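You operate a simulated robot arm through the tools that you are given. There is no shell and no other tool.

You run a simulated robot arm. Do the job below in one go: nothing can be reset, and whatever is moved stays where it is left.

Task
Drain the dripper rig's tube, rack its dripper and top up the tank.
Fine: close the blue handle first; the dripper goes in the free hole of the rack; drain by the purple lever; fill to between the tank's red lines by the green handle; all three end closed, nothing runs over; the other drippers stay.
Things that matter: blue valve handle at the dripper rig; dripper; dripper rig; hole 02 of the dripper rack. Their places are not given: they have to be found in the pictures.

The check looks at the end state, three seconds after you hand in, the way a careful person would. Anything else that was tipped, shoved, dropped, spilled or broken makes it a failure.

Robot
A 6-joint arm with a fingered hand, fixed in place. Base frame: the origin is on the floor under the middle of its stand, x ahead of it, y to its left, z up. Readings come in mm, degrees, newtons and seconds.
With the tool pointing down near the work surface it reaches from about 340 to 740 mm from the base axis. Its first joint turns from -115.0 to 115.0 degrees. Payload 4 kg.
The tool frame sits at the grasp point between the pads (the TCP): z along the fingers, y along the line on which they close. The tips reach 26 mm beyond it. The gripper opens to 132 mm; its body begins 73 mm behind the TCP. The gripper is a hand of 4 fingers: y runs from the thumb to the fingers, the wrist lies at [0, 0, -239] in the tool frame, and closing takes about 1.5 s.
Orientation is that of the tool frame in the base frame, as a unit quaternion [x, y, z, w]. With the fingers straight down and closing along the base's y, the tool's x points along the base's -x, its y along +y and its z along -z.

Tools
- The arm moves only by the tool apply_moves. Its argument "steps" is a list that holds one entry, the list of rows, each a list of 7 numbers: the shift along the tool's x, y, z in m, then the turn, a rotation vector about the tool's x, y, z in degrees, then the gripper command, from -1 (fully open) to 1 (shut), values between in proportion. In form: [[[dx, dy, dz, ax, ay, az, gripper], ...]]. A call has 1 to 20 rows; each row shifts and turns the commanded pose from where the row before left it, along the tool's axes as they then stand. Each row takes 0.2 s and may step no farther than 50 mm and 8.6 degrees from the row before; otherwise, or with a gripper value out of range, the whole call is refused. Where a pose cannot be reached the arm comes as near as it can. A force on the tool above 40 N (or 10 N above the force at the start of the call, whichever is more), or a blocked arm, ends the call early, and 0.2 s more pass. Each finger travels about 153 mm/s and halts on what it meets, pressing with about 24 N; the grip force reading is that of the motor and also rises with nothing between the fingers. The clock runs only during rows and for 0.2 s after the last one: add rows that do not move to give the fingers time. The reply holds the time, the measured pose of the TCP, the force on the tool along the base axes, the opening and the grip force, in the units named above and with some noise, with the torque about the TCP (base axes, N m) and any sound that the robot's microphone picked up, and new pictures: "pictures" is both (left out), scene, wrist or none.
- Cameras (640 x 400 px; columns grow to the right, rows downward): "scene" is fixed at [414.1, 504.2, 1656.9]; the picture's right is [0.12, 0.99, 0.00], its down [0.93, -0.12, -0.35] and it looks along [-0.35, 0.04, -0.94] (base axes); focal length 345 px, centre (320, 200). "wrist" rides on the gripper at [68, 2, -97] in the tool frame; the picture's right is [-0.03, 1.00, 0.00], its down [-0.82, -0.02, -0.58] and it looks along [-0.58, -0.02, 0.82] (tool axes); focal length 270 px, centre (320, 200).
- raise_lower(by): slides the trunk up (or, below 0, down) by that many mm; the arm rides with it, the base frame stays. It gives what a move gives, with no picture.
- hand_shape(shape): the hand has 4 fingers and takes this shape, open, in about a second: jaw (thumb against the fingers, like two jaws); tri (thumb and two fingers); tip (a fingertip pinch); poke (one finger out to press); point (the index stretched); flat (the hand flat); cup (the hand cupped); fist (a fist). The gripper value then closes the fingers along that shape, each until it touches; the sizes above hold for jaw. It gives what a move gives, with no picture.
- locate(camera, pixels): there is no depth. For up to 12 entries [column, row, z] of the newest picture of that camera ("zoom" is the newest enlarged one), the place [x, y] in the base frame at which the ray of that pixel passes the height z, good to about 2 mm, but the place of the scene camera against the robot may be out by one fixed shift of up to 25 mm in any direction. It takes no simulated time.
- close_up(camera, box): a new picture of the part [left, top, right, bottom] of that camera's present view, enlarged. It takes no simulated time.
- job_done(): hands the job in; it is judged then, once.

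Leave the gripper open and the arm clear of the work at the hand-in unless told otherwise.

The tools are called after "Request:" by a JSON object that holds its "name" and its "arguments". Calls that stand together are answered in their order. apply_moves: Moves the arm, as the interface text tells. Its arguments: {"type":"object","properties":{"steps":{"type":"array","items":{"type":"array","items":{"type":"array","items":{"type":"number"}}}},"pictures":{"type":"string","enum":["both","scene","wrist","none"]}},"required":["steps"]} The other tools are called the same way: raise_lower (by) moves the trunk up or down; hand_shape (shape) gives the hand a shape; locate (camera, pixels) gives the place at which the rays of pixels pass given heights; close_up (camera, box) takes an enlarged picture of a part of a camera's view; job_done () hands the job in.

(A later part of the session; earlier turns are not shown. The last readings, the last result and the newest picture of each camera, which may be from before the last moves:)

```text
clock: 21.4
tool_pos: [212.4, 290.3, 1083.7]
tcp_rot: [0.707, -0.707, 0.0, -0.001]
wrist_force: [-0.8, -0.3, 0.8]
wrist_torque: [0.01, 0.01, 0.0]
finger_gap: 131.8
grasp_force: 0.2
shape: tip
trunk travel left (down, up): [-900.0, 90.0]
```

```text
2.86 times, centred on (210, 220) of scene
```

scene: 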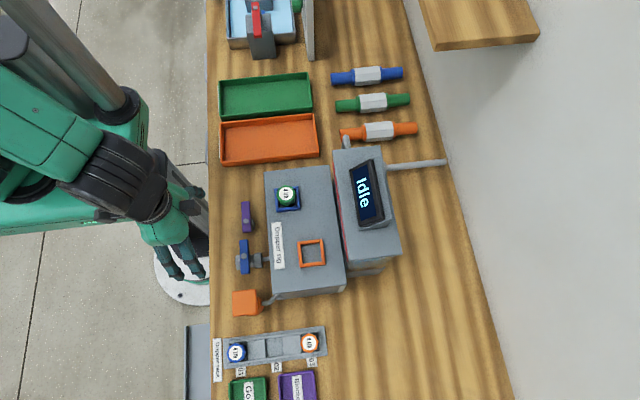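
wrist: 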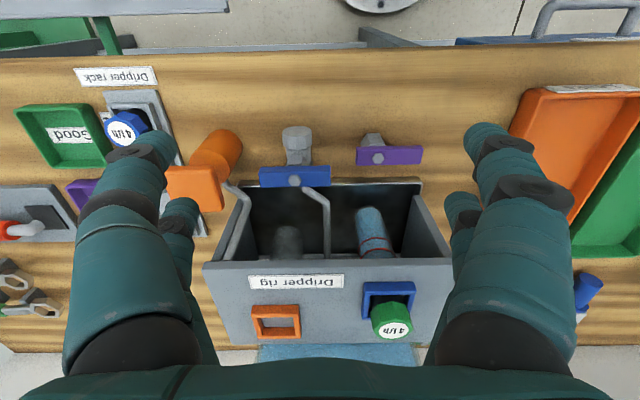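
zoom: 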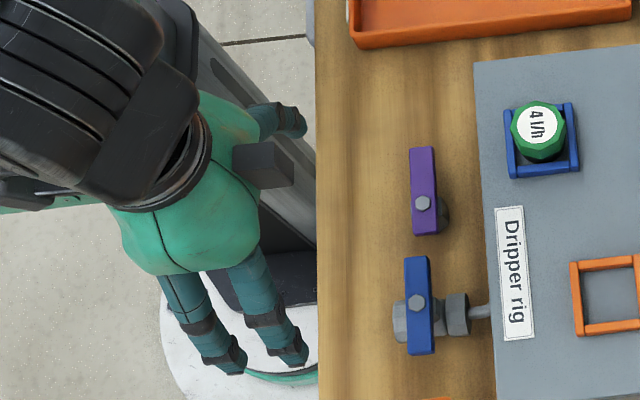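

"tip" open looks the same as jaw open. I return to jaw. Plan for the purple lever: use the thumb pair (base +x side) with an 80 mm gap to push the lever's short end (x≈170) toward +y, keeping the other fingers past the long end (x≈70). Move to (120, 285), z 945 first.

Request:
{"name": "hand_shape", "arguments": {"shape": "jaw"}}

Request:
{"name": "apply_moves", "arguments": {"steps": [[[0.0025, 0.047, 0, 0, 0, 0, -0.212], [0.0025, 0.046, 0, 0, 0, 0, -0.212], [0, 0, 0.045, 0, 0, 0, -0.212], [0, 0, 0.045, 0, 0, 0, -0.212], [0, 0, 0.045, 0, 0, 0, -0.212], [0, 0, 0, 0, 0, 0, -0.212], [0, 0, 0, 0, 0, 0, -0.212]]]}}

```text
clock: 22.3
tool_pos: [212.9, 290.2, 1083.9]
tcp_rot: [-0.707, 0.707, 0.0, -0.001]
wrist_force: [-0.1, -0.4, -0.1]
wrist_torque: [0.01, -0.02, 0.0]
finger_gap: 132.0
grasp_force: 0.0
shape: jaw
trunk travel left (down, up): [-900.0, 90.0]
```

```text
clock: 23.9
tool_pos: [119.5, 284.8, 945.9]
tcp_rot: [-0.707, 0.708, 0.0, 0.0]
wrist_force: [0.2, 0.3, 0.1]
wrist_torque: [-0.05, -0.03, 0.0]
finger_gap: 80.5
grasp_force: 0.1
shape: jaw
trunk travel left (down, up): [-900.0, 90.0]
```

scene: 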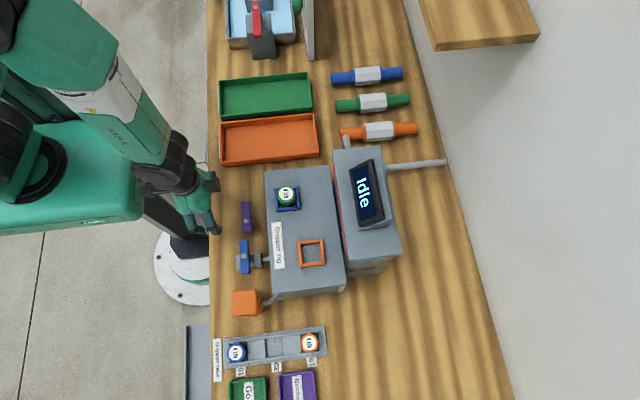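
wrist: 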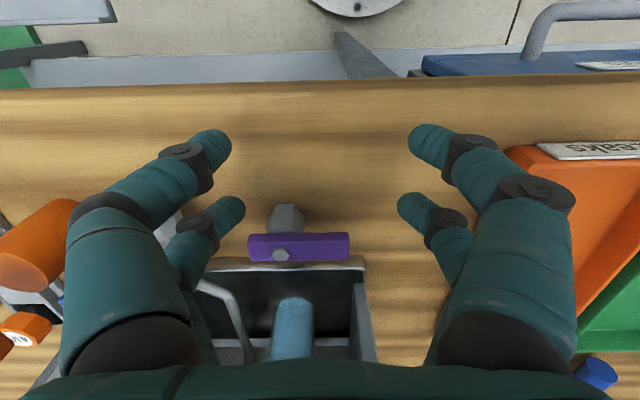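

Bolt ray gives (150, 359, 908); lever spans x≈101–173. The thumb tip is near x≈174, slightly too far out, so I shift 7 mm to -x, go down to z 923, then push along +y.

Request:
{"name": "apply_moves", "arguments": {"steps": [[[0, 0.007, 0.0115, 0, 0, 0, -0.212], [0, 0, 0.0115, 0, 0, 0, -0.212], [-0.01, 0, 0, 0, 0, 0, -0.212], [-0.01, 0, 0, 0, 0, 0, -0.212], [-0.006, 0, 0, 0, 0, 0, -0.212], [0, 0, 0, 0, 0, 0, -0.212]]]}}

Request:
{"name": "close_up", "arguments": {"camera": "wrist", "box": [180, 160, 420, 310]}}

```text
clock: 25.3
tool_pos: [111.3, 311.5, 922.6]
tcp_rot: [-0.707, 0.707, 0.0, 0.0]
wrist_force: [0.1, 0.6, -0.6]
wrist_torque: [0.01, -0.01, 0.02]
finger_gap: 80.3
grasp_force: 0.0
shape: jaw
trunk travel left (down, up): [-900.0, 90.0]
```

scene: 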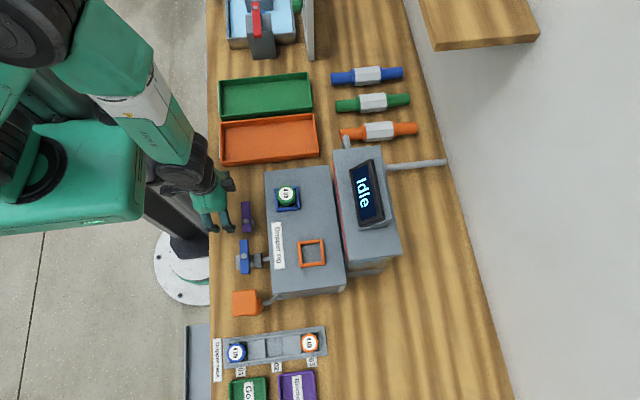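
wrist: 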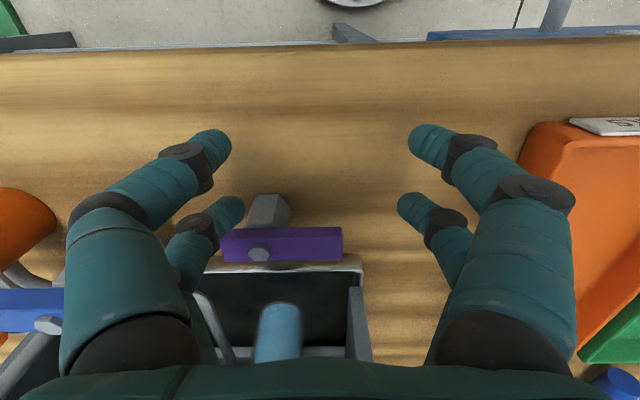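

```text
2.67 times, centred on (300, 235) of wrist
```

zoom: 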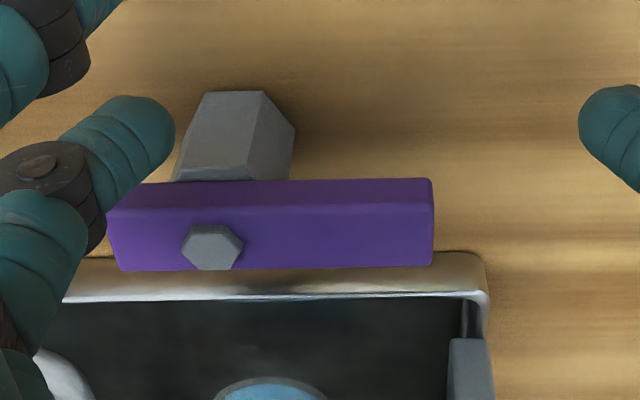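

The thumb tip sits in front of the lever's short end. I push 20 mm along +y in small steps.

Request:
{"name": "apply_moves", "arguments": {"steps": [[[-0.004, 0, 0, 0, 0, 0, -0.212], [-0.004, 0, 0, 0, 0, 0, -0.212], [-0.004, 0, 0, 0, 0, 0, -0.212], [-0.004, 0, 0, 0, 0, 0, -0.212], [0, 0, 0, 0, 0, 0, -0.212]]]}}

Request:
{"name": "close_up", "arguments": {"camera": "wrist", "box": [180, 160, 420, 310]}}

```text
clock: 26.5
tool_pos: [111.2, 326.6, 924.0]
tcp_rot: [-0.707, 0.708, -0.001, 0.0]
wrist_force: [0.0, -4.5, -0.4]
wrist_torque: [-0.09, -0.02, -0.22]
finger_gap: 80.3
grasp_force: 0.1
shape: jaw
trunk travel left (down, up): [-900.0, 90.0]
```

scene: 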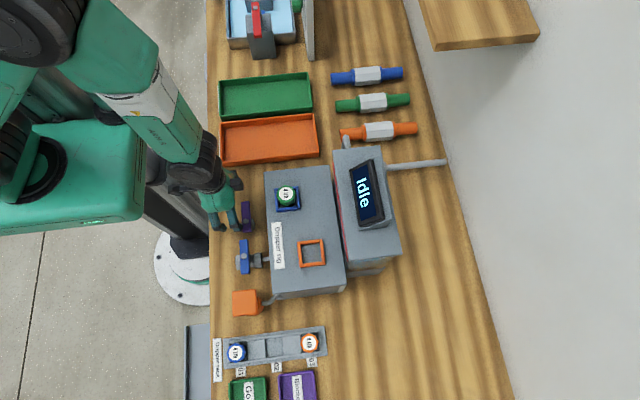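
wrist: 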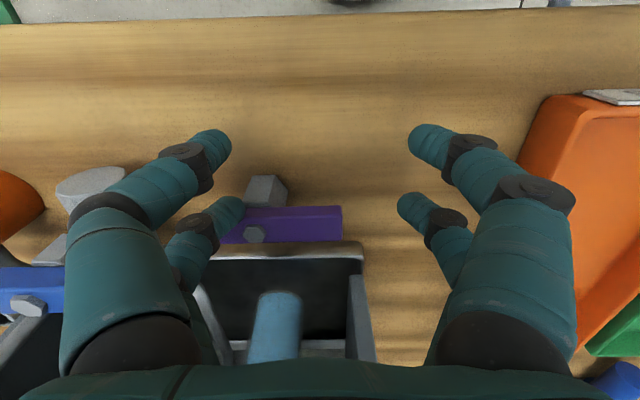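

```text
2.67 times, centred on (300, 235) of wrist
```

zoom: 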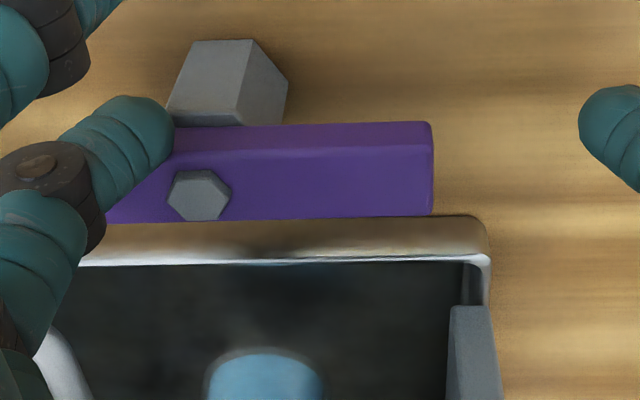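

Contact: -4.5 N, no rotation yet. I press a few millimetres more.

Request:
{"name": "apply_moves", "arguments": {"steps": [[[-0.003, 0, 0, 0, 0, 0, -0.212], [-0.002, 0, 0, 0, 0, 0, -0.212], [0, 0, 0, 0, 0, 0, -0.212]]], "pictures": "wrist"}}

Request:
{"name": "close_up", "arguments": {"camera": "wrist", "box": [180, 160, 420, 310]}}

```text
clock: 27.3
tool_pos: [112.2, 331.3, 924.4]
tcp_rot: [-0.707, 0.708, 0.0, 0.0]
wrist_force: [1.8, -5.3, -1.3]
wrist_torque: [-0.11, 0.02, -0.33]
finger_gap: 81.4
grasp_force: 0.0
shape: jaw
trunk travel left (down, up): [-900.0, 90.0]
```

wrist: 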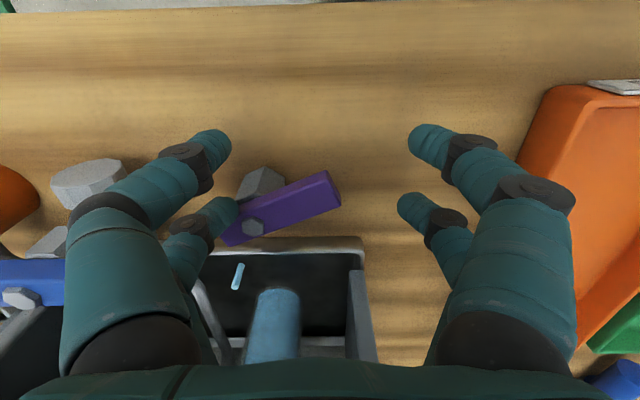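

```text
2.67 times, centred on (300, 235) of wrist
```

zoom: 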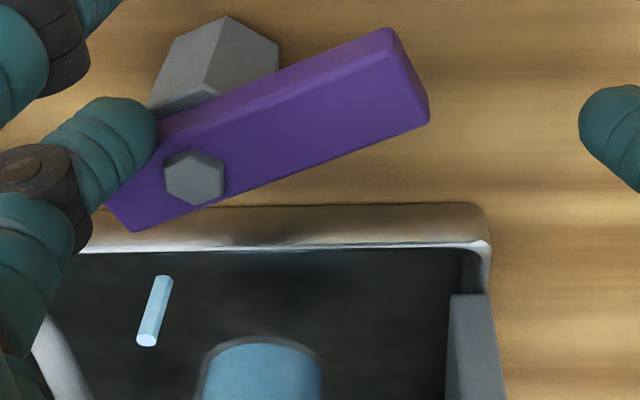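

The lever turned about 20° and a stream of water shows in the box: draining into the sink box. I open it some more.

Request:
{"name": "apply_moves", "arguments": {"steps": [[[-0.003, 0, 0, 0, 0, 0, -0.212], [-0.003, 0, 0, 0, 0, 0, -0.212], [-0.003, 0, 0, 0, 0, 0, -0.212], [0, 0, 0, 0, 0, 0, -0.212]]], "pictures": "both"}}

Request:
{"name": "close_up", "arguments": {"camera": "wrist", "box": [180, 200, 420, 360]}}

```text
clock: 28.3
tool_pos: [112.8, 340.5, 923.4]
tcp_rot: [-0.707, 0.708, -0.001, 0.0]
wrist_force: [3.7, -4.7, -0.8]
wrist_torque: [-0.07, -0.06, -0.23]
finger_gap: 81.9
grasp_force: 0.1
shape: jaw
trunk travel left (down, up): [-900.0, 90.0]
```

scene: 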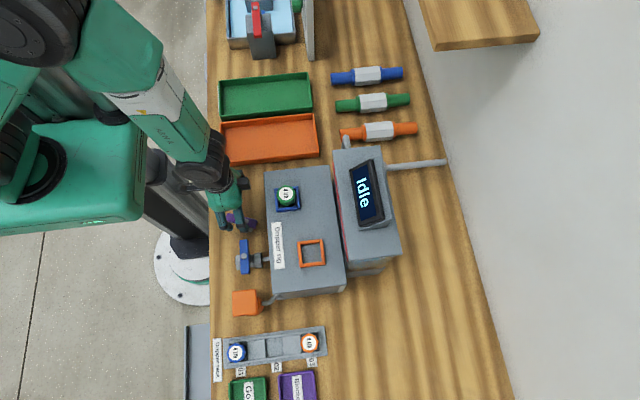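
wrist: 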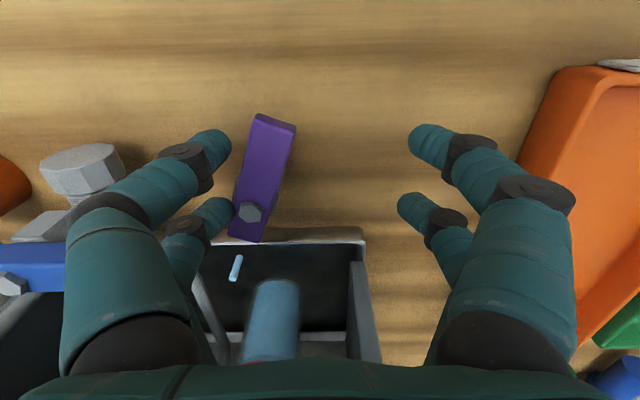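

```text
2.50 times, centred on (300, 280) of wrist
```

zoom: 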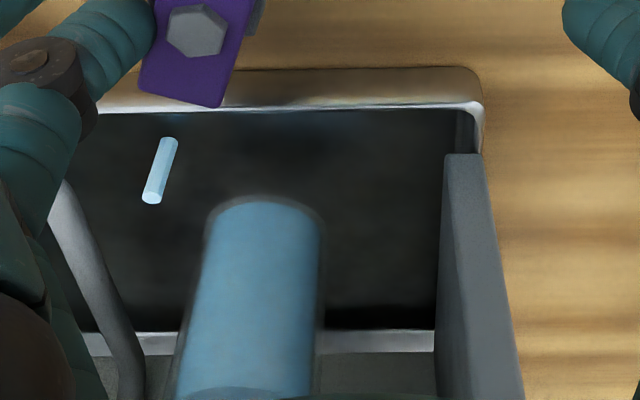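

The lever is now about 70° open and water runs. I lift straight up and back to watch the tube empty.

Request:
{"name": "apply_moves", "arguments": {"steps": [[[0.003, 0, -0.04, 0, 0, 0, -0.212], [0, 0, -0.045, 0, 0, 0, -0.212], [0, 0, -0.045, 0, 0, 0, -0.212], [0.02, -0.03, -0.02, 0, 0, 0, -0.212], [0.02, -0.03, -0.01, 0, 0, 0, -0.212], [0, 0, 0, 0, 0, 0, -0.212]]]}}

Request:
{"name": "close_up", "arguments": {"camera": "wrist", "box": [210, 120, 450, 280]}}

```text
clock: 29.7
tool_pos: [173.0, 297.5, 1083.2]
tcp_rot: [0.707, -0.707, 0.0, -0.001]
wrist_force: [0.1, 0.5, 0.9]
wrist_torque: [0.0, -0.01, -0.01]
finger_gap: 80.5
grasp_force: 0.0
shape: jaw
trunk travel left (down, up): [-900.0, 90.0]
```

scene: 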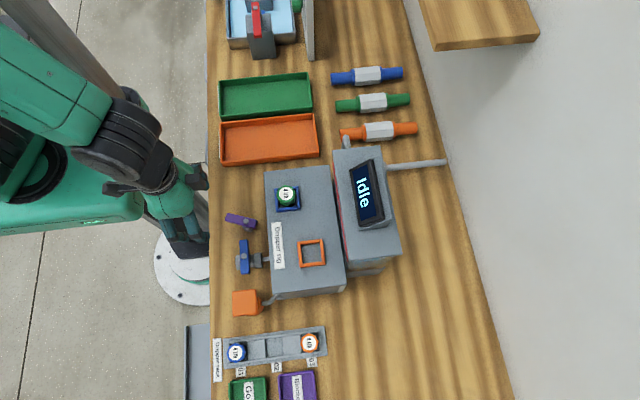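
wrist: 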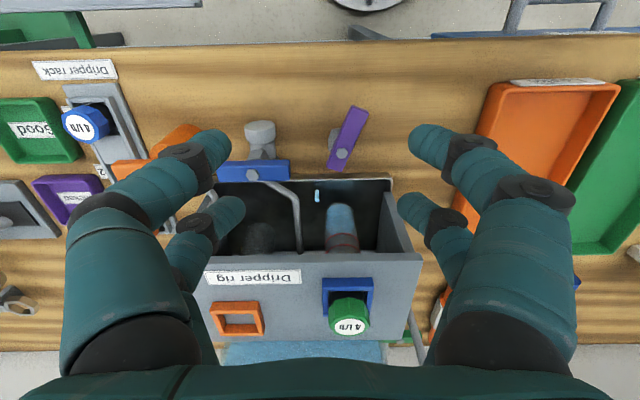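

```text
2.50 times, centred on (330, 200) of wrist
```

zoom: 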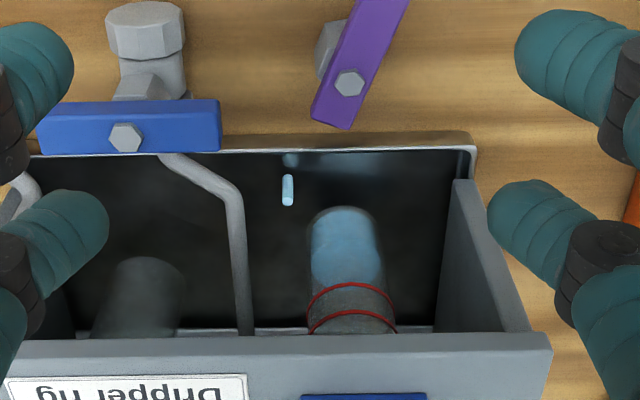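

The level is already below the tube's red rings. I wait 3 s and look again.

Request:
{"name": "apply_moves", "arguments": {"steps": [[[0, 0, 0, 0, 0, 0, -0.212], [0, 0, 0, 0, 0, 0, -0.212], [0, 0, 0, 0, 0, 0, -0.212], [0, 0, 0, 0, 0, 0, -0.212], [0, 0, 0, 0, 0, 0, -0.212], [0, 0, 0, 0, 0, 0, -0.212], [0, 0, 0, 0, 0, 0, -0.212], [0, 0, 0, 0, 0, 0, -0.212], [0, 0, 0, 0, 0, 0, -0.212], [0, 0, 0, 0, 0, 0, -0.212], [0, 0, 0, 0, 0, 0, -0.212], [0, 0, 0, 0, 0, 0, -0.212], [0, 0, 0, 0, 0, 0, -0.212], [0, 0, 0, 0, 0, 0, -0.212]]], "pictures": "none"}}

Request:
{"name": "close_up", "arguments": {"camera": "wrist", "box": [210, 120, 450, 280]}}

```text
clock: 32.7
tool_pos: [173.5, 297.0, 1082.2]
tcp_rot: [0.707, -0.707, 0.0, 0.0]
wrist_force: [-0.1, -0.2, 0.2]
wrist_torque: [0.0, 0.04, 0.01]
finger_gap: 80.4
grasp_force: 0.0
shape: jaw
trunk travel left (down, up): [-900.0, 90.0]
```

```text
2.50 times, centred on (330, 200) of wrist
```

zoom: 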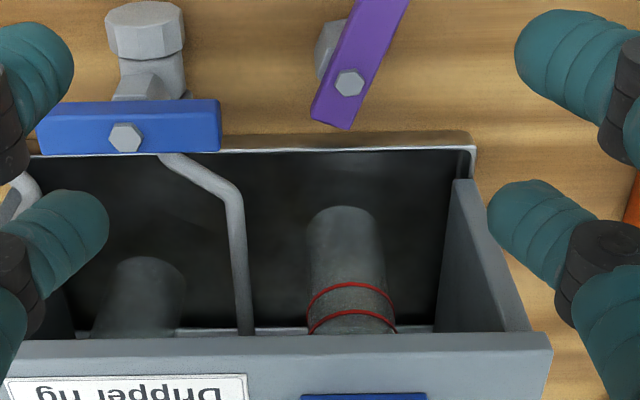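

The tube is empty and the stream has stopped. Now I close the purple lever: closed jaw, come down at (176, 296, 921) on the +x side of its long arm, then sweep along -x.

Request:
{"name": "apply_moves", "arguments": {"steps": [[[0, -0.003, 0.02, 0, 0, 0, 1], [0, 0, 0, 0, 0, 0, 1], [0, 0, 0, 0, 0, 0, 1], [0, 0, 0.045, 0, 0, 0, 1], [0, 0, 0.045, 0, 0, 0, 1], [0, 0, 0.03, 0, 0, 0, 1], [0, 0, 0.022, 0, 0, 0, 1], [0, 0, 0, 0, 0, 0, 1]]]}}

Request:
{"name": "close_up", "arguments": {"camera": "wrist", "box": [200, 120, 440, 280]}}

```text
clock: 34.5
tool_pos: [175.7, 297.7, 922.0]
tcp_rot: [0.707, -0.707, -0.001, 0.0]
wrist_force: [-0.5, 0.4, 0.5]
wrist_torque: [-0.03, 0.01, 0.0]
finger_gap: 0.0
grasp_force: 23.7
shape: jaw
trunk travel left (down, up): [-900.0, 90.0]
```

scene: 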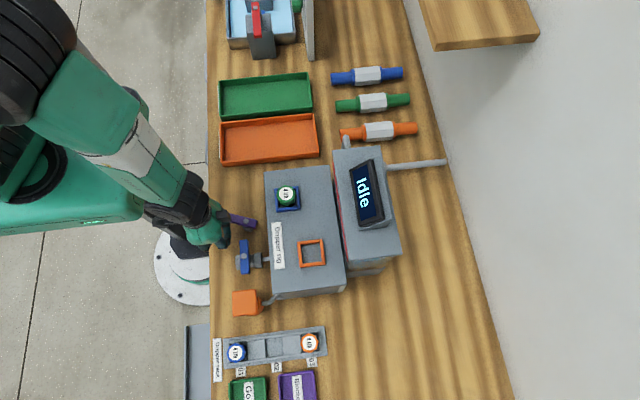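
wrist: 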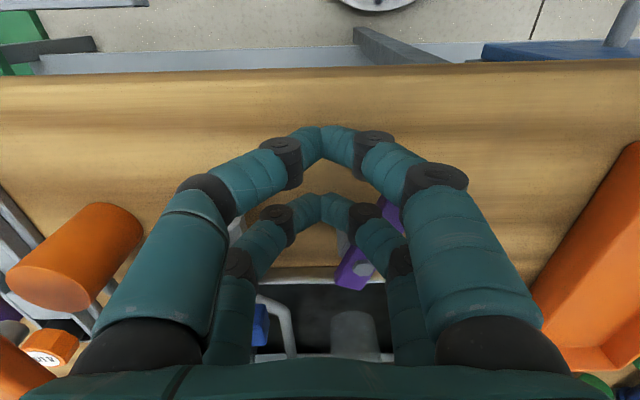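

```text
2.50 times, centred on (320, 200) of wrist
```

zoom: 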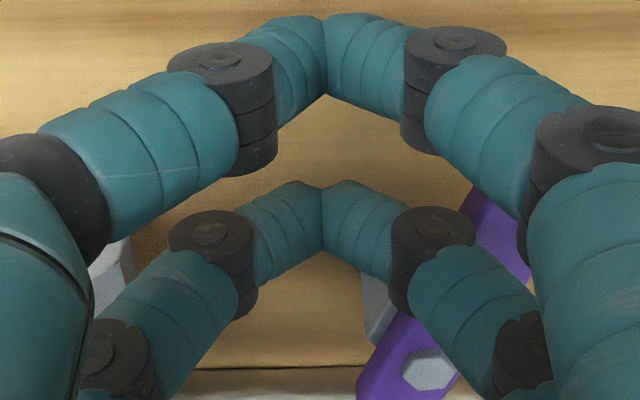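

The lever's long arm lies just on the -x side of the closed fingers. I sweep along -x (tool +y).

Request:
{"name": "apply_moves", "arguments": {"steps": [[[0, 0.006, 0, 0, 0, 0, 1], [0, 0.006, 0, 0, 0, 0, 1], [0, 0.006, 0, 0, 0, 0, 1], [0, 0.006, 0, 0, 0, 0, 1], [0, 0.006, 0, 0, 0, 0, 1], [0, 0, 0, 0, 0, 0, 1]]]}}

Request:
{"name": "close_up", "arguments": {"camera": "wrist", "box": [200, 120, 440, 280]}}

Request:
{"name": "close_up", "arguments": {"camera": "scene", "box": [200, 170, 300, 270]}}

```text
clock: 35.9
tool_pos: [145.2, 296.8, 921.4]
tcp_rot: [0.707, -0.707, 0.0, 0.001]
wrist_force: [0.6, 0.2, 0.3]
wrist_torque: [0.03, -0.05, 0.01]
finger_gap: 0.1
grasp_force: 23.8
shape: jaw
trunk travel left (down, up): [-900.0, 90.0]
```

scene: 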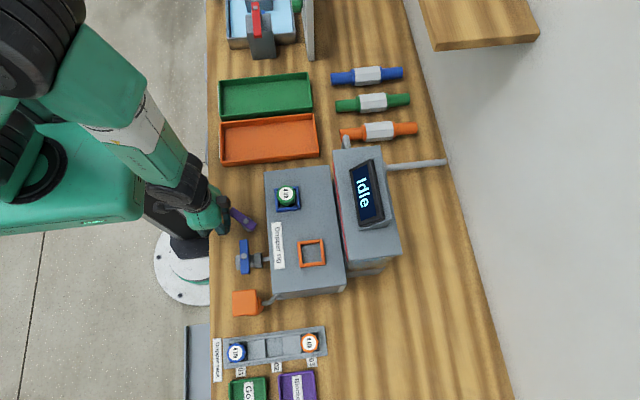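
wrist: 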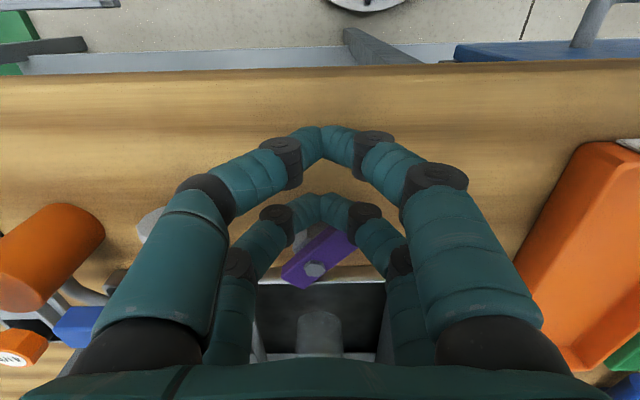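

```text
2.50 times, centred on (320, 200) of wrist
```

zoom: 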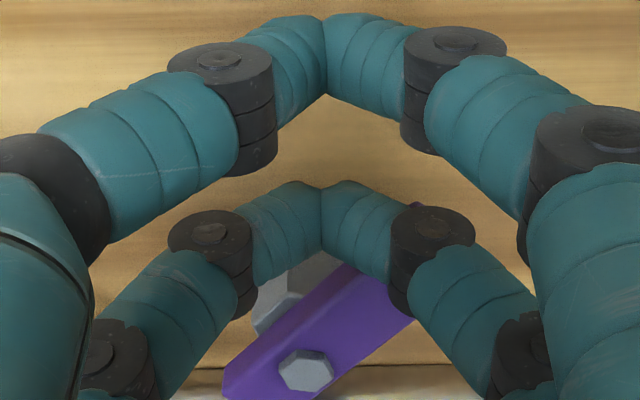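

```text
4.00 times, centred on (250, 220) of scene
```

zoom: 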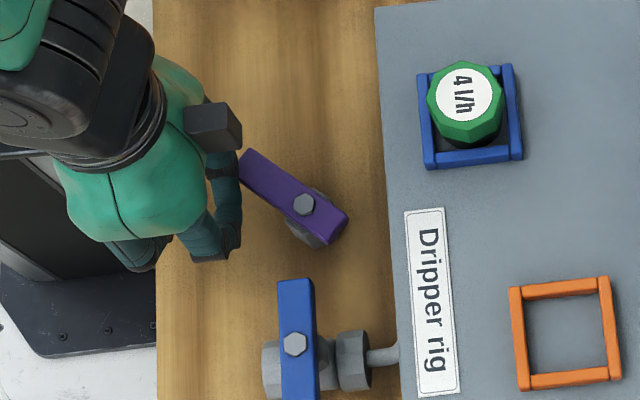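

Lever now at about 45°. I continue: 26 mm more along -x, then push along +y.

Request:
{"name": "apply_moves", "arguments": {"steps": [[[0, 0.007, 0, 0, 0, 0, 1], [0, 0.007, 0, 0, 0, 0, 1], [0, 0.007, 0, 0, 0, 0, 1], [-0.005, 0.006, 0, 0, 0, 0, 1], [-0.005, 0, 0, 0, 0, 0, 1], [-0.005, 0, 0, 0, 0, 0, 1], [0, 0, 0, 0, 0, 0, 1]]]}}

Request:
{"name": "close_up", "arguments": {"camera": "wrist", "box": [200, 120, 440, 280]}}

Request:
{"name": "close_up", "arguments": {"camera": "scene", "box": [200, 170, 300, 270]}}

```text
clock: 37.5
tool_pos: [118.4, 312.1, 921.4]
tcp_rot: [0.707, -0.707, -0.001, 0.0]
wrist_force: [0.0, -0.6, 0.6]
wrist_torque: [-0.04, -0.01, 0.01]
finger_gap: 0.0
grasp_force: 23.6
shape: jaw
trunk travel left (down, up): [-900.0, 90.0]
```

scene: 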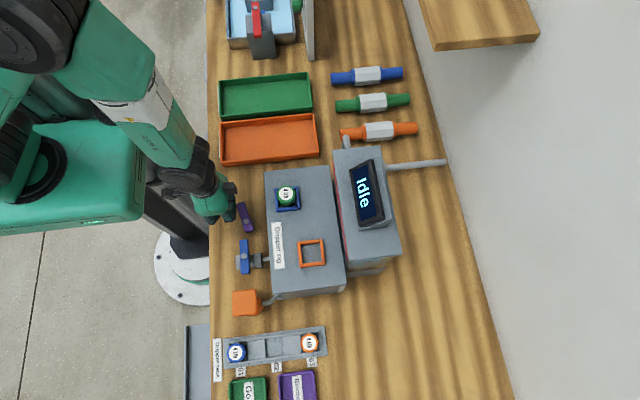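
wrist: 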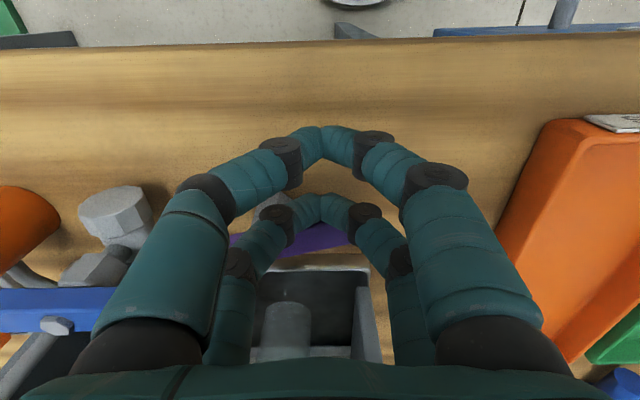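

```text
2.50 times, centred on (320, 200) of wrist
```

zoom: 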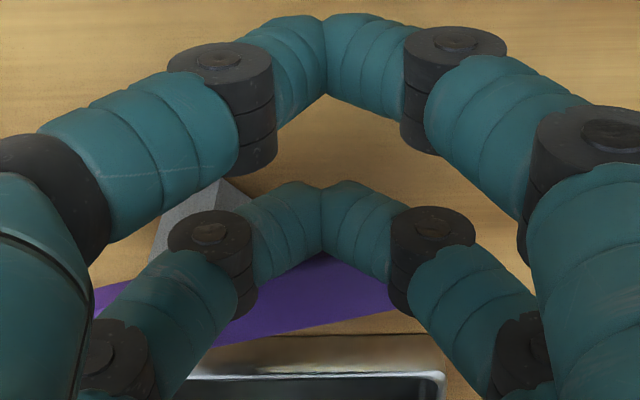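

```text
4.00 times, centred on (250, 220) of scene
```

zoom: 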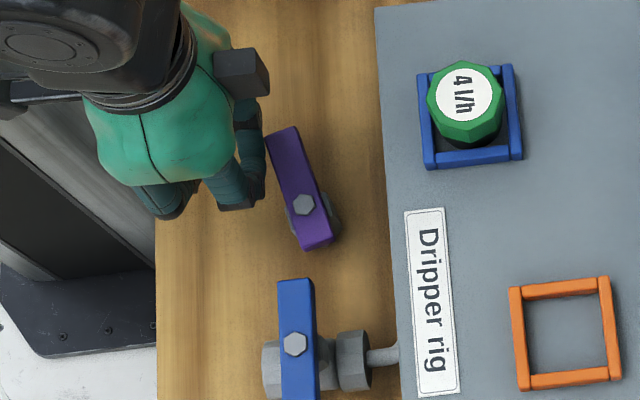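

Lever at roughly 15°. I push further along +y until the stop is felt.

Request:
{"name": "apply_moves", "arguments": {"steps": [[[-0.004, 0, 0, 0, 0, 0, 1], [-0.004, 0, 0, 0, 0, 0, 1], [-0.003, 0, 0, 0, 0, 0, 1], [-0.003, 0, 0, 0, 0, 0, 1], [-0.002, 0, 0, 0, 0, 0, 1], [0, 0, 0, 0, 0, 0, 1]]]}}

Request:
{"name": "close_up", "arguments": {"camera": "scene", "box": [200, 170, 300, 270]}}

```text
clock: 38.9
tool_pos: [118.4, 326.1, 921.7]
tcp_rot: [0.707, -0.707, 0.001, 0.001]
wrist_force: [-0.4, -13.9, -0.3]
wrist_torque: [-0.26, 0.03, 0.03]
finger_gap: 0.0
grasp_force: 24.6
shape: jaw
trunk travel left (down, up): [-900.0, 90.0]
```

scene: 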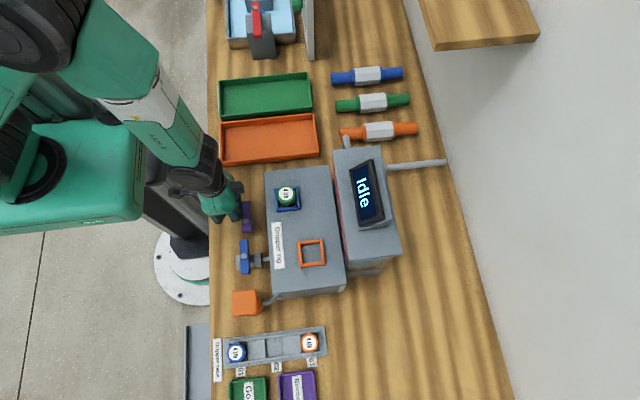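
wrist: 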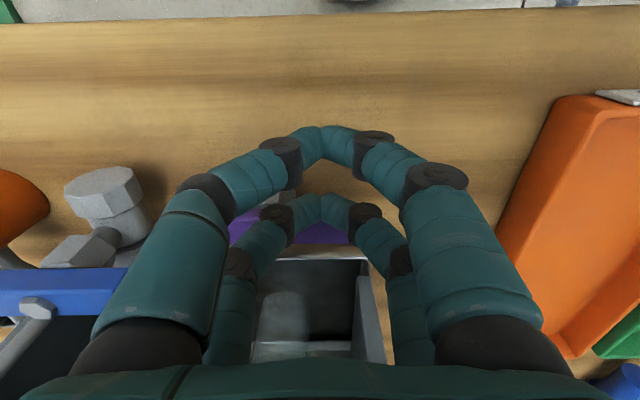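

```text
4.00 times, centred on (250, 220) of scene
```

zoom: 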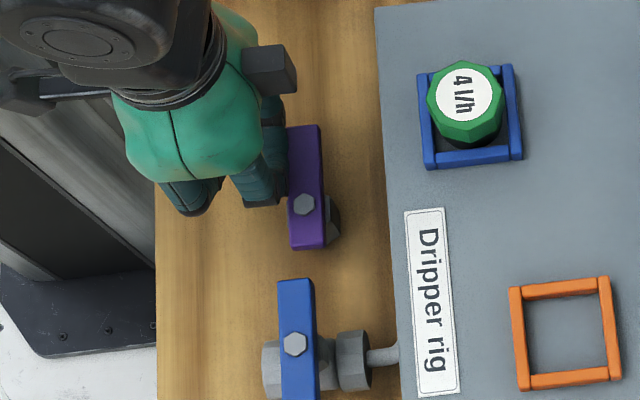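

The purple lever is at its stop (13.9 N). I back off and rise, then open and view the dripper from above.

Request:
{"name": "apply_moves", "arguments": {"steps": [[[0.02, 0, 0, 0, 0, 0, 1], [0.015, 0, -0.02, 0, 0, 0, 1], [0, 0, -0.045, 0, 0, 0, 1], [0, 0, -0.045, 0, 0, 0, 1], [0, 0, -0.045, 0, 0, 0, 1], [0, 0, -0.045, 0, 0, 0, -1], [-0.04, -0.01, -0.02, 0, 0, 0, -1], [-0.045, -0.02, 0, 0, 0, 0, -1], [0, 0, 0, 0, 0, 0, -1], [0, 0, 0, 0, 0, 0, -1], [0, 0, 0, 0, 0, 0, -1]]]}}

Request:
{"name": "close_up", "arguments": {"camera": "wrist", "box": [200, 100, 460, 270]}}

```text
clock: 41.3
tool_pos: [148.6, 379.1, 1142.8]
tcp_rot: [-0.707, 0.707, 0.0, 0.0]
wrist_force: [-1.0, 0.5, -0.5]
wrist_torque: [0.0, -0.02, 0.01]
finger_gap: 132.2
grasp_force: 0.1
shape: jaw
trunk travel left (down, up): [-900.0, 90.0]
```

scene: 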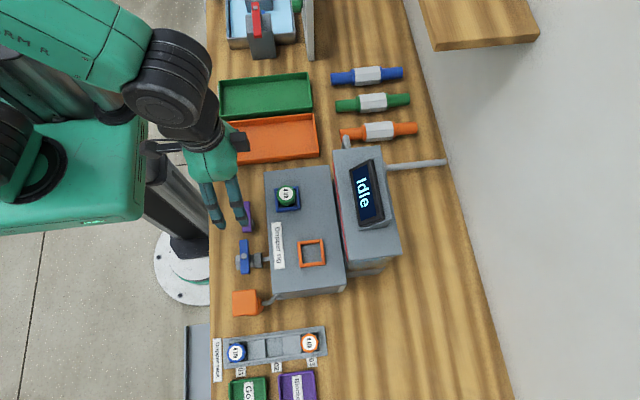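
wrist: 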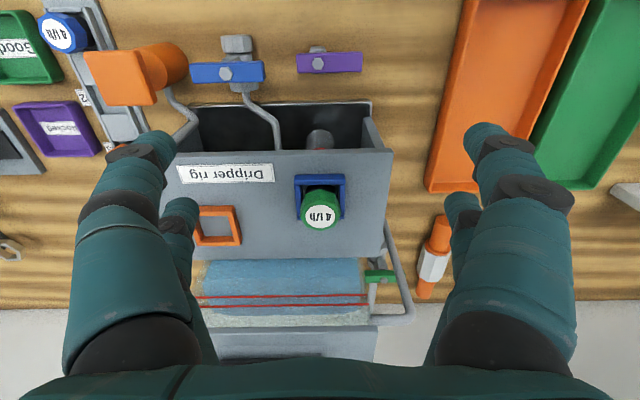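

```text
2.35 times, centred on (330, 185) of wrist
```

zoom: 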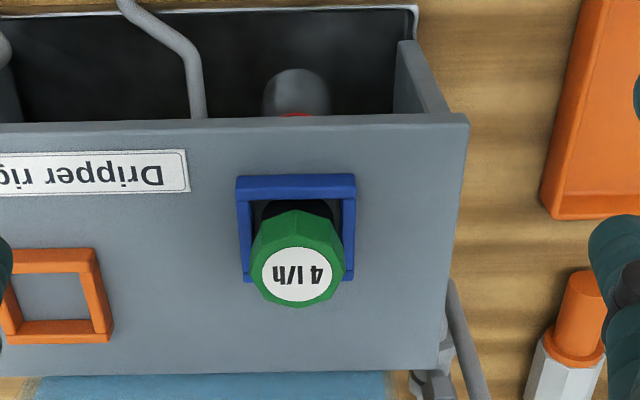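

Request:
{"name": "locate", "arguments": {"camera": "zoom", "pixels": [[297, 274, 1030], [297, 274, 1040], [297, 274, 1050], [297, 274, 1060], [240, 178, 1010], [352, 176, 1010], [243, 282, 1010], [467, 117, 1000], [467, 117, 1010]]}}

Request:
{"name": "close_up", "arguments": {"camera": "scene", "box": [255, 160, 335, 270]}}

```text
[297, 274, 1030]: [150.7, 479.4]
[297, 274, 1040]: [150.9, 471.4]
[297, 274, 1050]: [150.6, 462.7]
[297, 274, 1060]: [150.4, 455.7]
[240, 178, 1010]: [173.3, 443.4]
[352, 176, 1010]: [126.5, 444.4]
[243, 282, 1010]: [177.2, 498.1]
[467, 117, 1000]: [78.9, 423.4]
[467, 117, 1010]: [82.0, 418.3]
```

```text
3.64 times, centred on (295, 215) of scene
```

zoom: 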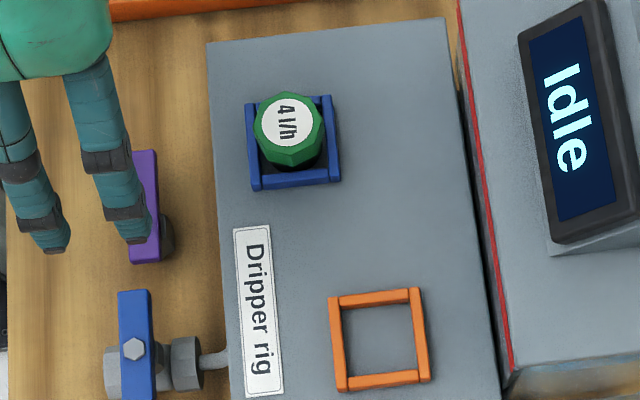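

Request:
{"name": "locate", "arguments": {"camera": "zoom", "pixels": [[247, 103, 1000], [247, 103, 1020], [253, 190, 1000], [253, 190, 1020], [340, 182, 1000], [340, 182, 1020], [288, 121, 1030], [288, 121, 1050], [288, 121, 1070], [207, 42, 1000], [207, 42, 1020]]}}

Request:
{"name": "locate", "arguments": {"camera": "wrist", "pixels": [[295, 177, 1000], [295, 177, 1010], [295, 177, 1020], [344, 176, 1000], [344, 176, 1010], [344, 176, 1020], [297, 220, 1000], [297, 220, 1010], [297, 220, 1020]]}}

```text
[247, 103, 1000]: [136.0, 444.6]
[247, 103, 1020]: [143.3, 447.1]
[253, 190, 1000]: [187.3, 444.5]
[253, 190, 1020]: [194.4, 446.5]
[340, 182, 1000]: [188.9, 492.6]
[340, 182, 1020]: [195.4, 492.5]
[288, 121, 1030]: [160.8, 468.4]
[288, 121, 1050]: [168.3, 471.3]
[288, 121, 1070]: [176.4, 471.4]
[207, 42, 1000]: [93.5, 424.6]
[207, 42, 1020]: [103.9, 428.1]
```

```text
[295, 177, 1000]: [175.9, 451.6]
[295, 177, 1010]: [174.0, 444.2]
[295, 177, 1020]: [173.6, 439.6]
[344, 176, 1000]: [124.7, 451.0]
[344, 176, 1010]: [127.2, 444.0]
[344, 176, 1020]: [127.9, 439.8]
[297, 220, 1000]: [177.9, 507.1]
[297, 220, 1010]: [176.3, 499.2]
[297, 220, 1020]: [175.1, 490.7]
```

Dripper axis ≈ (151, 464.5), cap top ≈ 1048, blue frame top ≈ 1018. Before grasping I look at the rack: move at height 1143 to about (430, 340).

Request:
{"name": "apply_moves", "arguments": {"steps": [[[0.006, -0.047, 0, 0, 0, 0, -1], [0.006, -0.047, 0, 0, 0, 0, -1], [0.006, -0.047, 0, 0, 0, 0, -1], [0.006, -0.047, 0, 0, 0, 0, -1], [0.008, -0.047, 0, 0, 0, 0, -1], [0.007, -0.047, 0, 0, 0, 0, -1], [0, 0, 0.03, 0, 0, 0, -1], [0, 0, 0, 0, 0, 0, -1]]]}}

Request:
{"name": "close_up", "arguments": {"camera": "wrist", "box": [180, 60, 460, 250]}}

```text
clock: 43.1
tool_pos: [430.7, 339.0, 1110.6]
tcp_rot: [0.707, -0.707, 0.0, 0.0]
wrist_force: [-0.4, 0.4, 0.1]
wrist_torque: [0.02, 0.01, 0.02]
finger_gap: 131.9
grasp_force: 0.1
shape: jaw
trunk travel left (down, up): [-900.0, 90.0]
```

scene: 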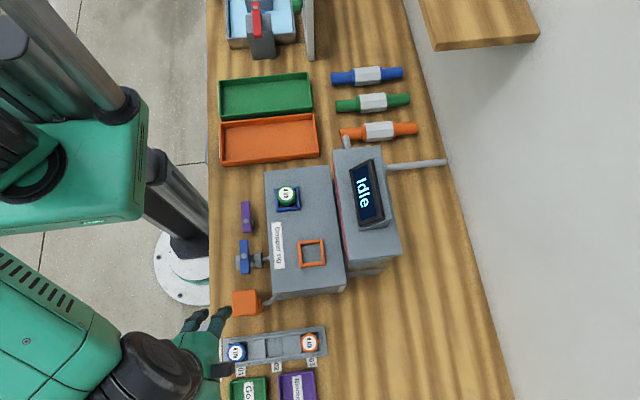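
wrist: 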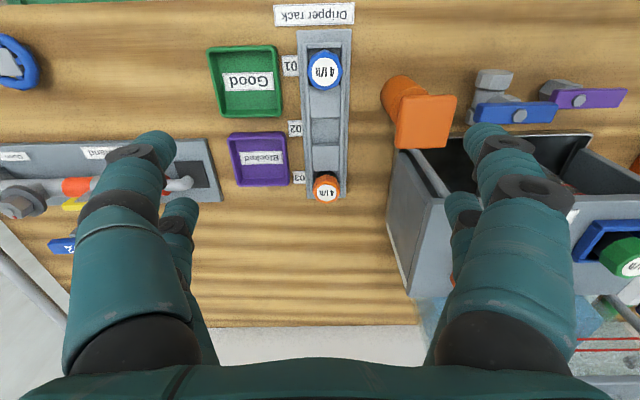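

```text
2.11 times, centred on (320, 155) of wrist
```

zoom: 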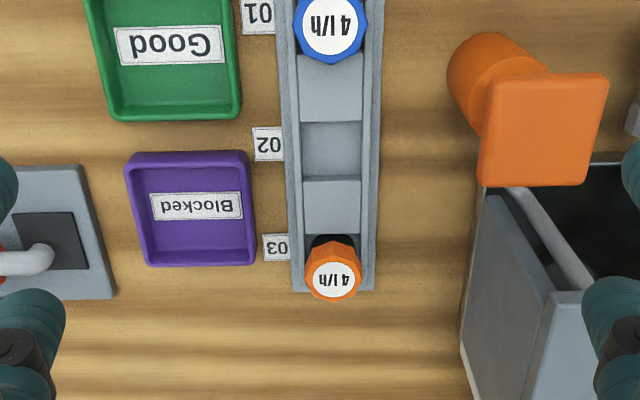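

Rack holes lie along y at x≈427: 01 at y≈325, 03 at y≈476, free hole 02 at about (426.5, 400.5). I go nearer above hole 02 with a narrower opening (60 mm) for a precise look.

Request:
{"name": "apply_moves", "arguments": {"steps": [[[-0.023, 0.002, 0.02, 0, 0, 0, 0.09], [-0.023, 0.002, 0.02, 0, 0, 0, 0.09], [0, 0, 0.03, 0, 0, 0, 0.09], [0, 0, 0.03, 0, 0, 0, 0.09], [0, 0, 0, 0, 0, 0, 0.09]]]}}

Request:
{"name": "close_up", "arguments": {"camera": "wrist", "box": [200, 100, 440, 280]}}

```text
clock: 44.3
tool_pos: [425.6, 386.0, 1011.7]
tcp_rot: [0.707, -0.707, 0.0, 0.0]
wrist_force: [0.7, 0.3, 0.0]
wrist_torque: [0.0, 0.0, 0.03]
finger_gap: 60.6
grasp_force: 0.0
shape: jaw
trunk travel left (down, up): [-900.0, 90.0]
```

scene: 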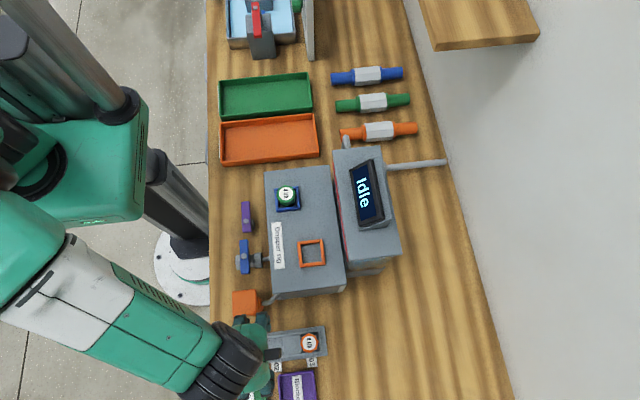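
wrist: 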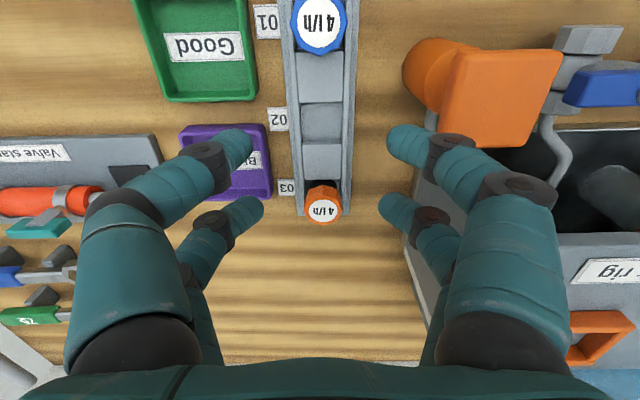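

```text
2.22 times, centred on (320, 190) of wrist
```

zoom: 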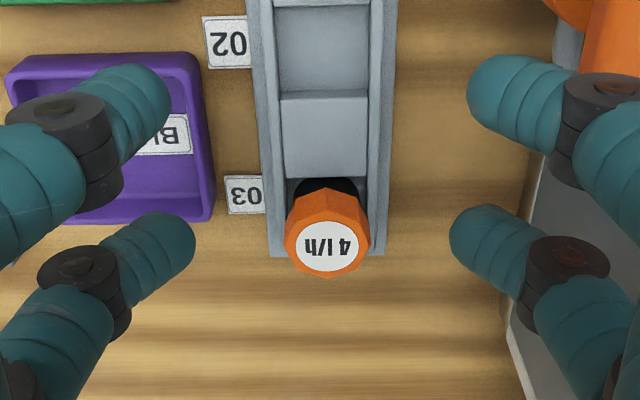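

Request:
{"name": "close_up", "arguments": {"camera": "wrist", "box": [250, 0, 400, 100]}}

Request:
{"name": "close_up", "arguments": {"camera": "wrist", "box": [250, 80, 400, 180]}}

```text
4.00 times, centred on (325, 50) of wrist
```

zoom: 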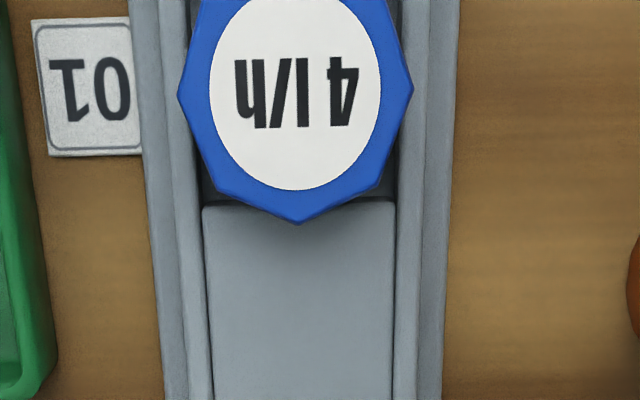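

```text
4.00 times, centred on (325, 130) of wrist
```

zoom: 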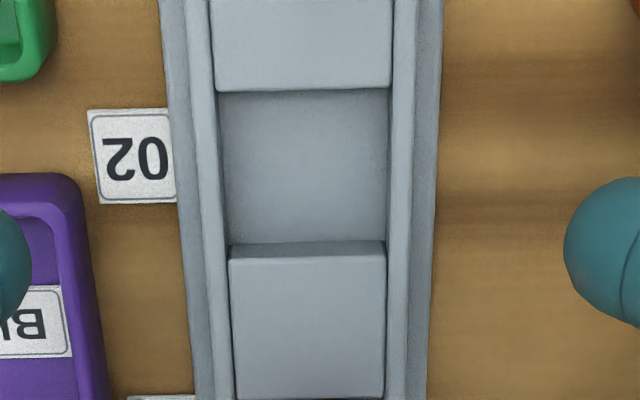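

Request:
{"name": "locate", "arguments": {"camera": "zoom", "pixels": [[217, 90, 860], [390, 87, 860], [229, 243, 860], [386, 241, 860], [217, 90, 880], [390, 87, 880], [229, 243, 880], [386, 241, 880]]}}

Request:
{"name": "locate", "arguments": {"camera": "wrist", "pixels": [[323, 208, 880], [323, 208, 890], [323, 208, 900], [323, 208, 910]]}}

Request:
{"name": "locate", "arguments": {"camera": "scene", "pixels": [[309.6, 342.7, 880], [309.6, 342.7, 890], [309.6, 342.7, 900], [309.6, 342.7, 910]]}}

```text
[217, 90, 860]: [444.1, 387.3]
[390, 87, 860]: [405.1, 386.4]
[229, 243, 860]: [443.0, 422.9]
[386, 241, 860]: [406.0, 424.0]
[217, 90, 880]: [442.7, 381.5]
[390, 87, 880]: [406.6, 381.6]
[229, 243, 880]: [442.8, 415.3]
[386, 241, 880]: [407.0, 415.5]
```

```text
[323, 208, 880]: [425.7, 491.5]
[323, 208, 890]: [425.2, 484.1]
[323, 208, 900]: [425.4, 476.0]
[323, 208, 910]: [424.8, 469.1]
```

```text
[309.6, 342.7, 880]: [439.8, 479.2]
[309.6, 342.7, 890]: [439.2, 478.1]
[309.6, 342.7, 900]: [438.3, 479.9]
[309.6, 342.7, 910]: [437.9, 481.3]
```

Cap tops in the rack ≈ 901, rack block tops ≈ 877, hole 02 centre ≈ (425, 399.5) midway between 01 (y 326) and 03 (y 473). Now I go up and over to the dripper at (151, 464.5), opening 90 mm, stopping at z 1110.

Request:
{"name": "apply_moves", "arguments": {"steps": [[[0, 0, -0.045, 0, 0, 0, 0.09], [0, 0, -0.045, 0, 0, 0, 0.09], [0, 0, -0.04, 0, 0, 0, 0.09], [-0.0131, 0.0458, 0, 0, 0, 0, -0.364], [-0.0131, 0.0458, 0, 0, 0, 0, -0.364], [-0.0131, 0.0458, 0, 0, 0, 0, -0.364], [-0.0131, 0.0458, 0, 0, 0, 0, -0.364], [-0.0131, 0.0458, 0, 0, 0, 0, -0.364], [-0.0131, 0.0456, 0, 0, 0, 0, -0.364], [0, 0, 0.032, 0, 0, 0, -0.364], [0, 0, 0, 0, 0, 0, -0.364]]]}}

Request:
{"name": "close_up", "arguments": {"camera": "wrist", "box": [220, 120, 420, 260]}}

```text
clock: 46.7
tool_pos: [151.1, 465.2, 1109.6]
tcp_rot: [-0.706, 0.708, 0.001, 0.0]
wrist_force: [0.4, -0.4, -0.5]
wrist_torque: [-0.03, 0.01, -0.01]
finger_gap: 89.9
grasp_force: 0.0
shape: jaw
trunk travel left (down, up): [-900.0, 90.0]
```

scene: 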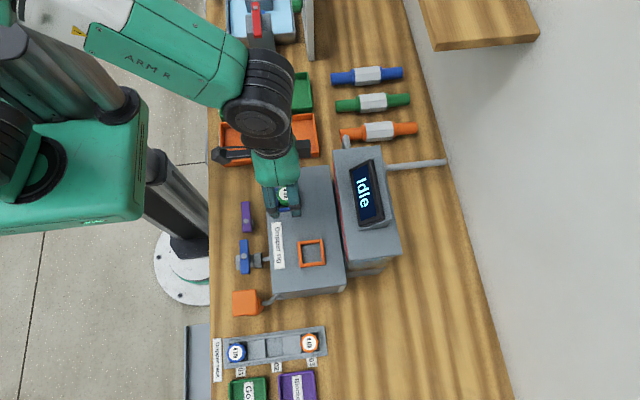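
wrist: 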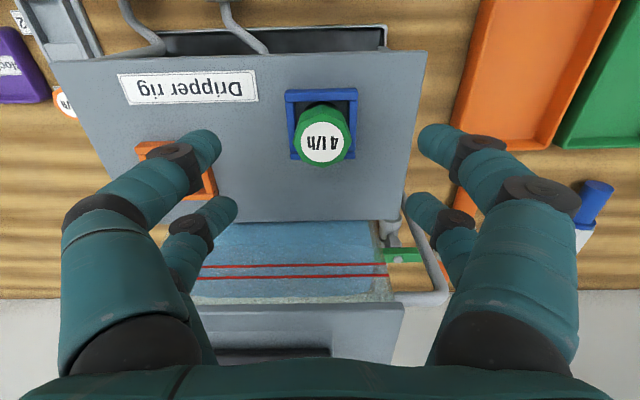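

```text
2.86 times, centred on (320, 190) of wrist
```

zoom: 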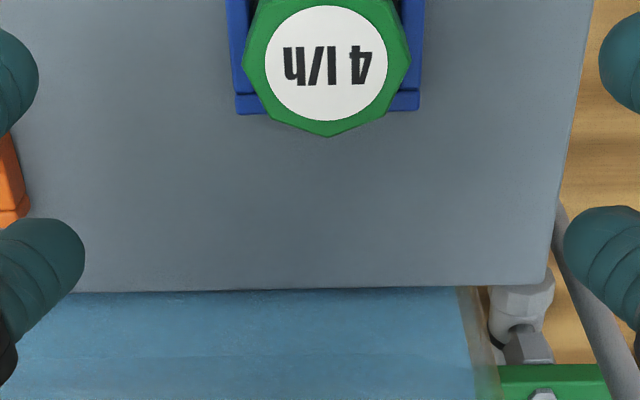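

The cap centre ray gives (150.7, 464.8) at z 1048: well centred. I descend to TCP z 1054 and close.

Request:
{"name": "apply_moves", "arguments": {"steps": [[[0, 0, 0.025, 0, 0, 0, -0.364], [0, 0, 0.02, 0, 0, 0, -0.364], [0, 0, 0.0105, 0, 0, 0, -0.364], [0, 0, 0, 0, 0, 0, -0.364]]]}}

Request:
{"name": "close_up", "arguments": {"camera": "wrist", "box": [220, 100, 420, 240]}}

```text
clock: 47.7
tool_pos: [151.8, 464.1, 1054.0]
tcp_rot: [0.707, -0.707, 0.0, 0.001]
wrist_force: [0.2, -0.7, -0.3]
wrist_torque: [-0.01, -0.02, -0.01]
finger_gap: 89.7
grasp_force: 0.1
shape: jaw
trunk travel left (down, up): [-900.0, 90.0]
```

scene: 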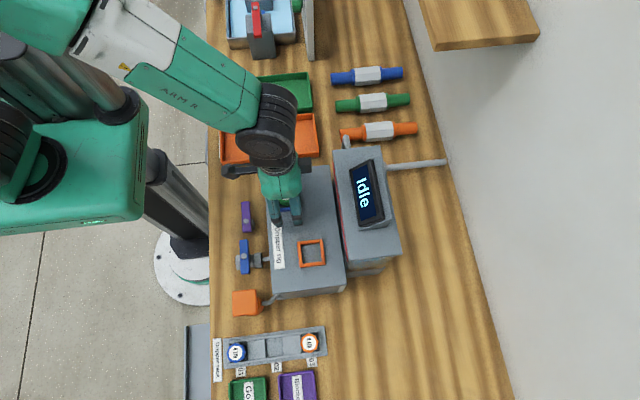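
wrist: 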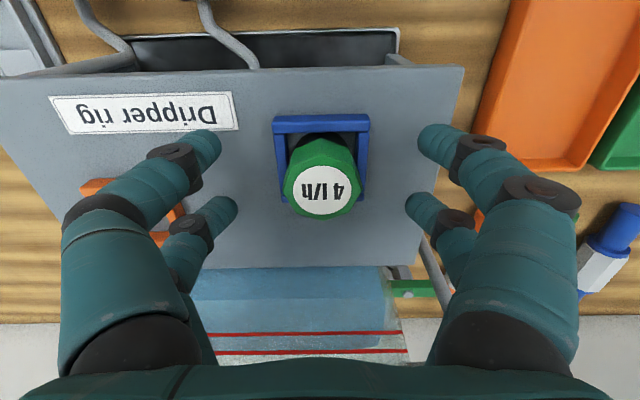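

```text
2.86 times, centred on (320, 170) of wrist
```

zoom: 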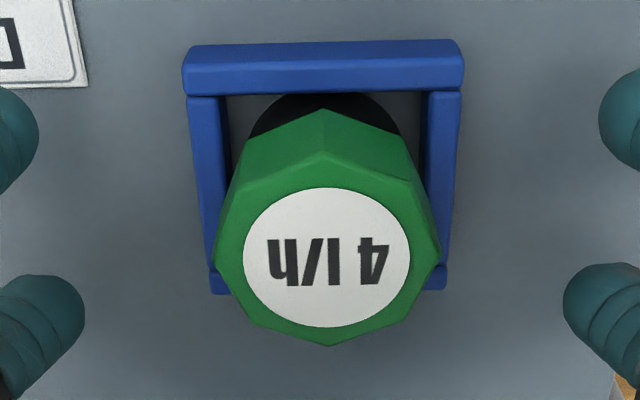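

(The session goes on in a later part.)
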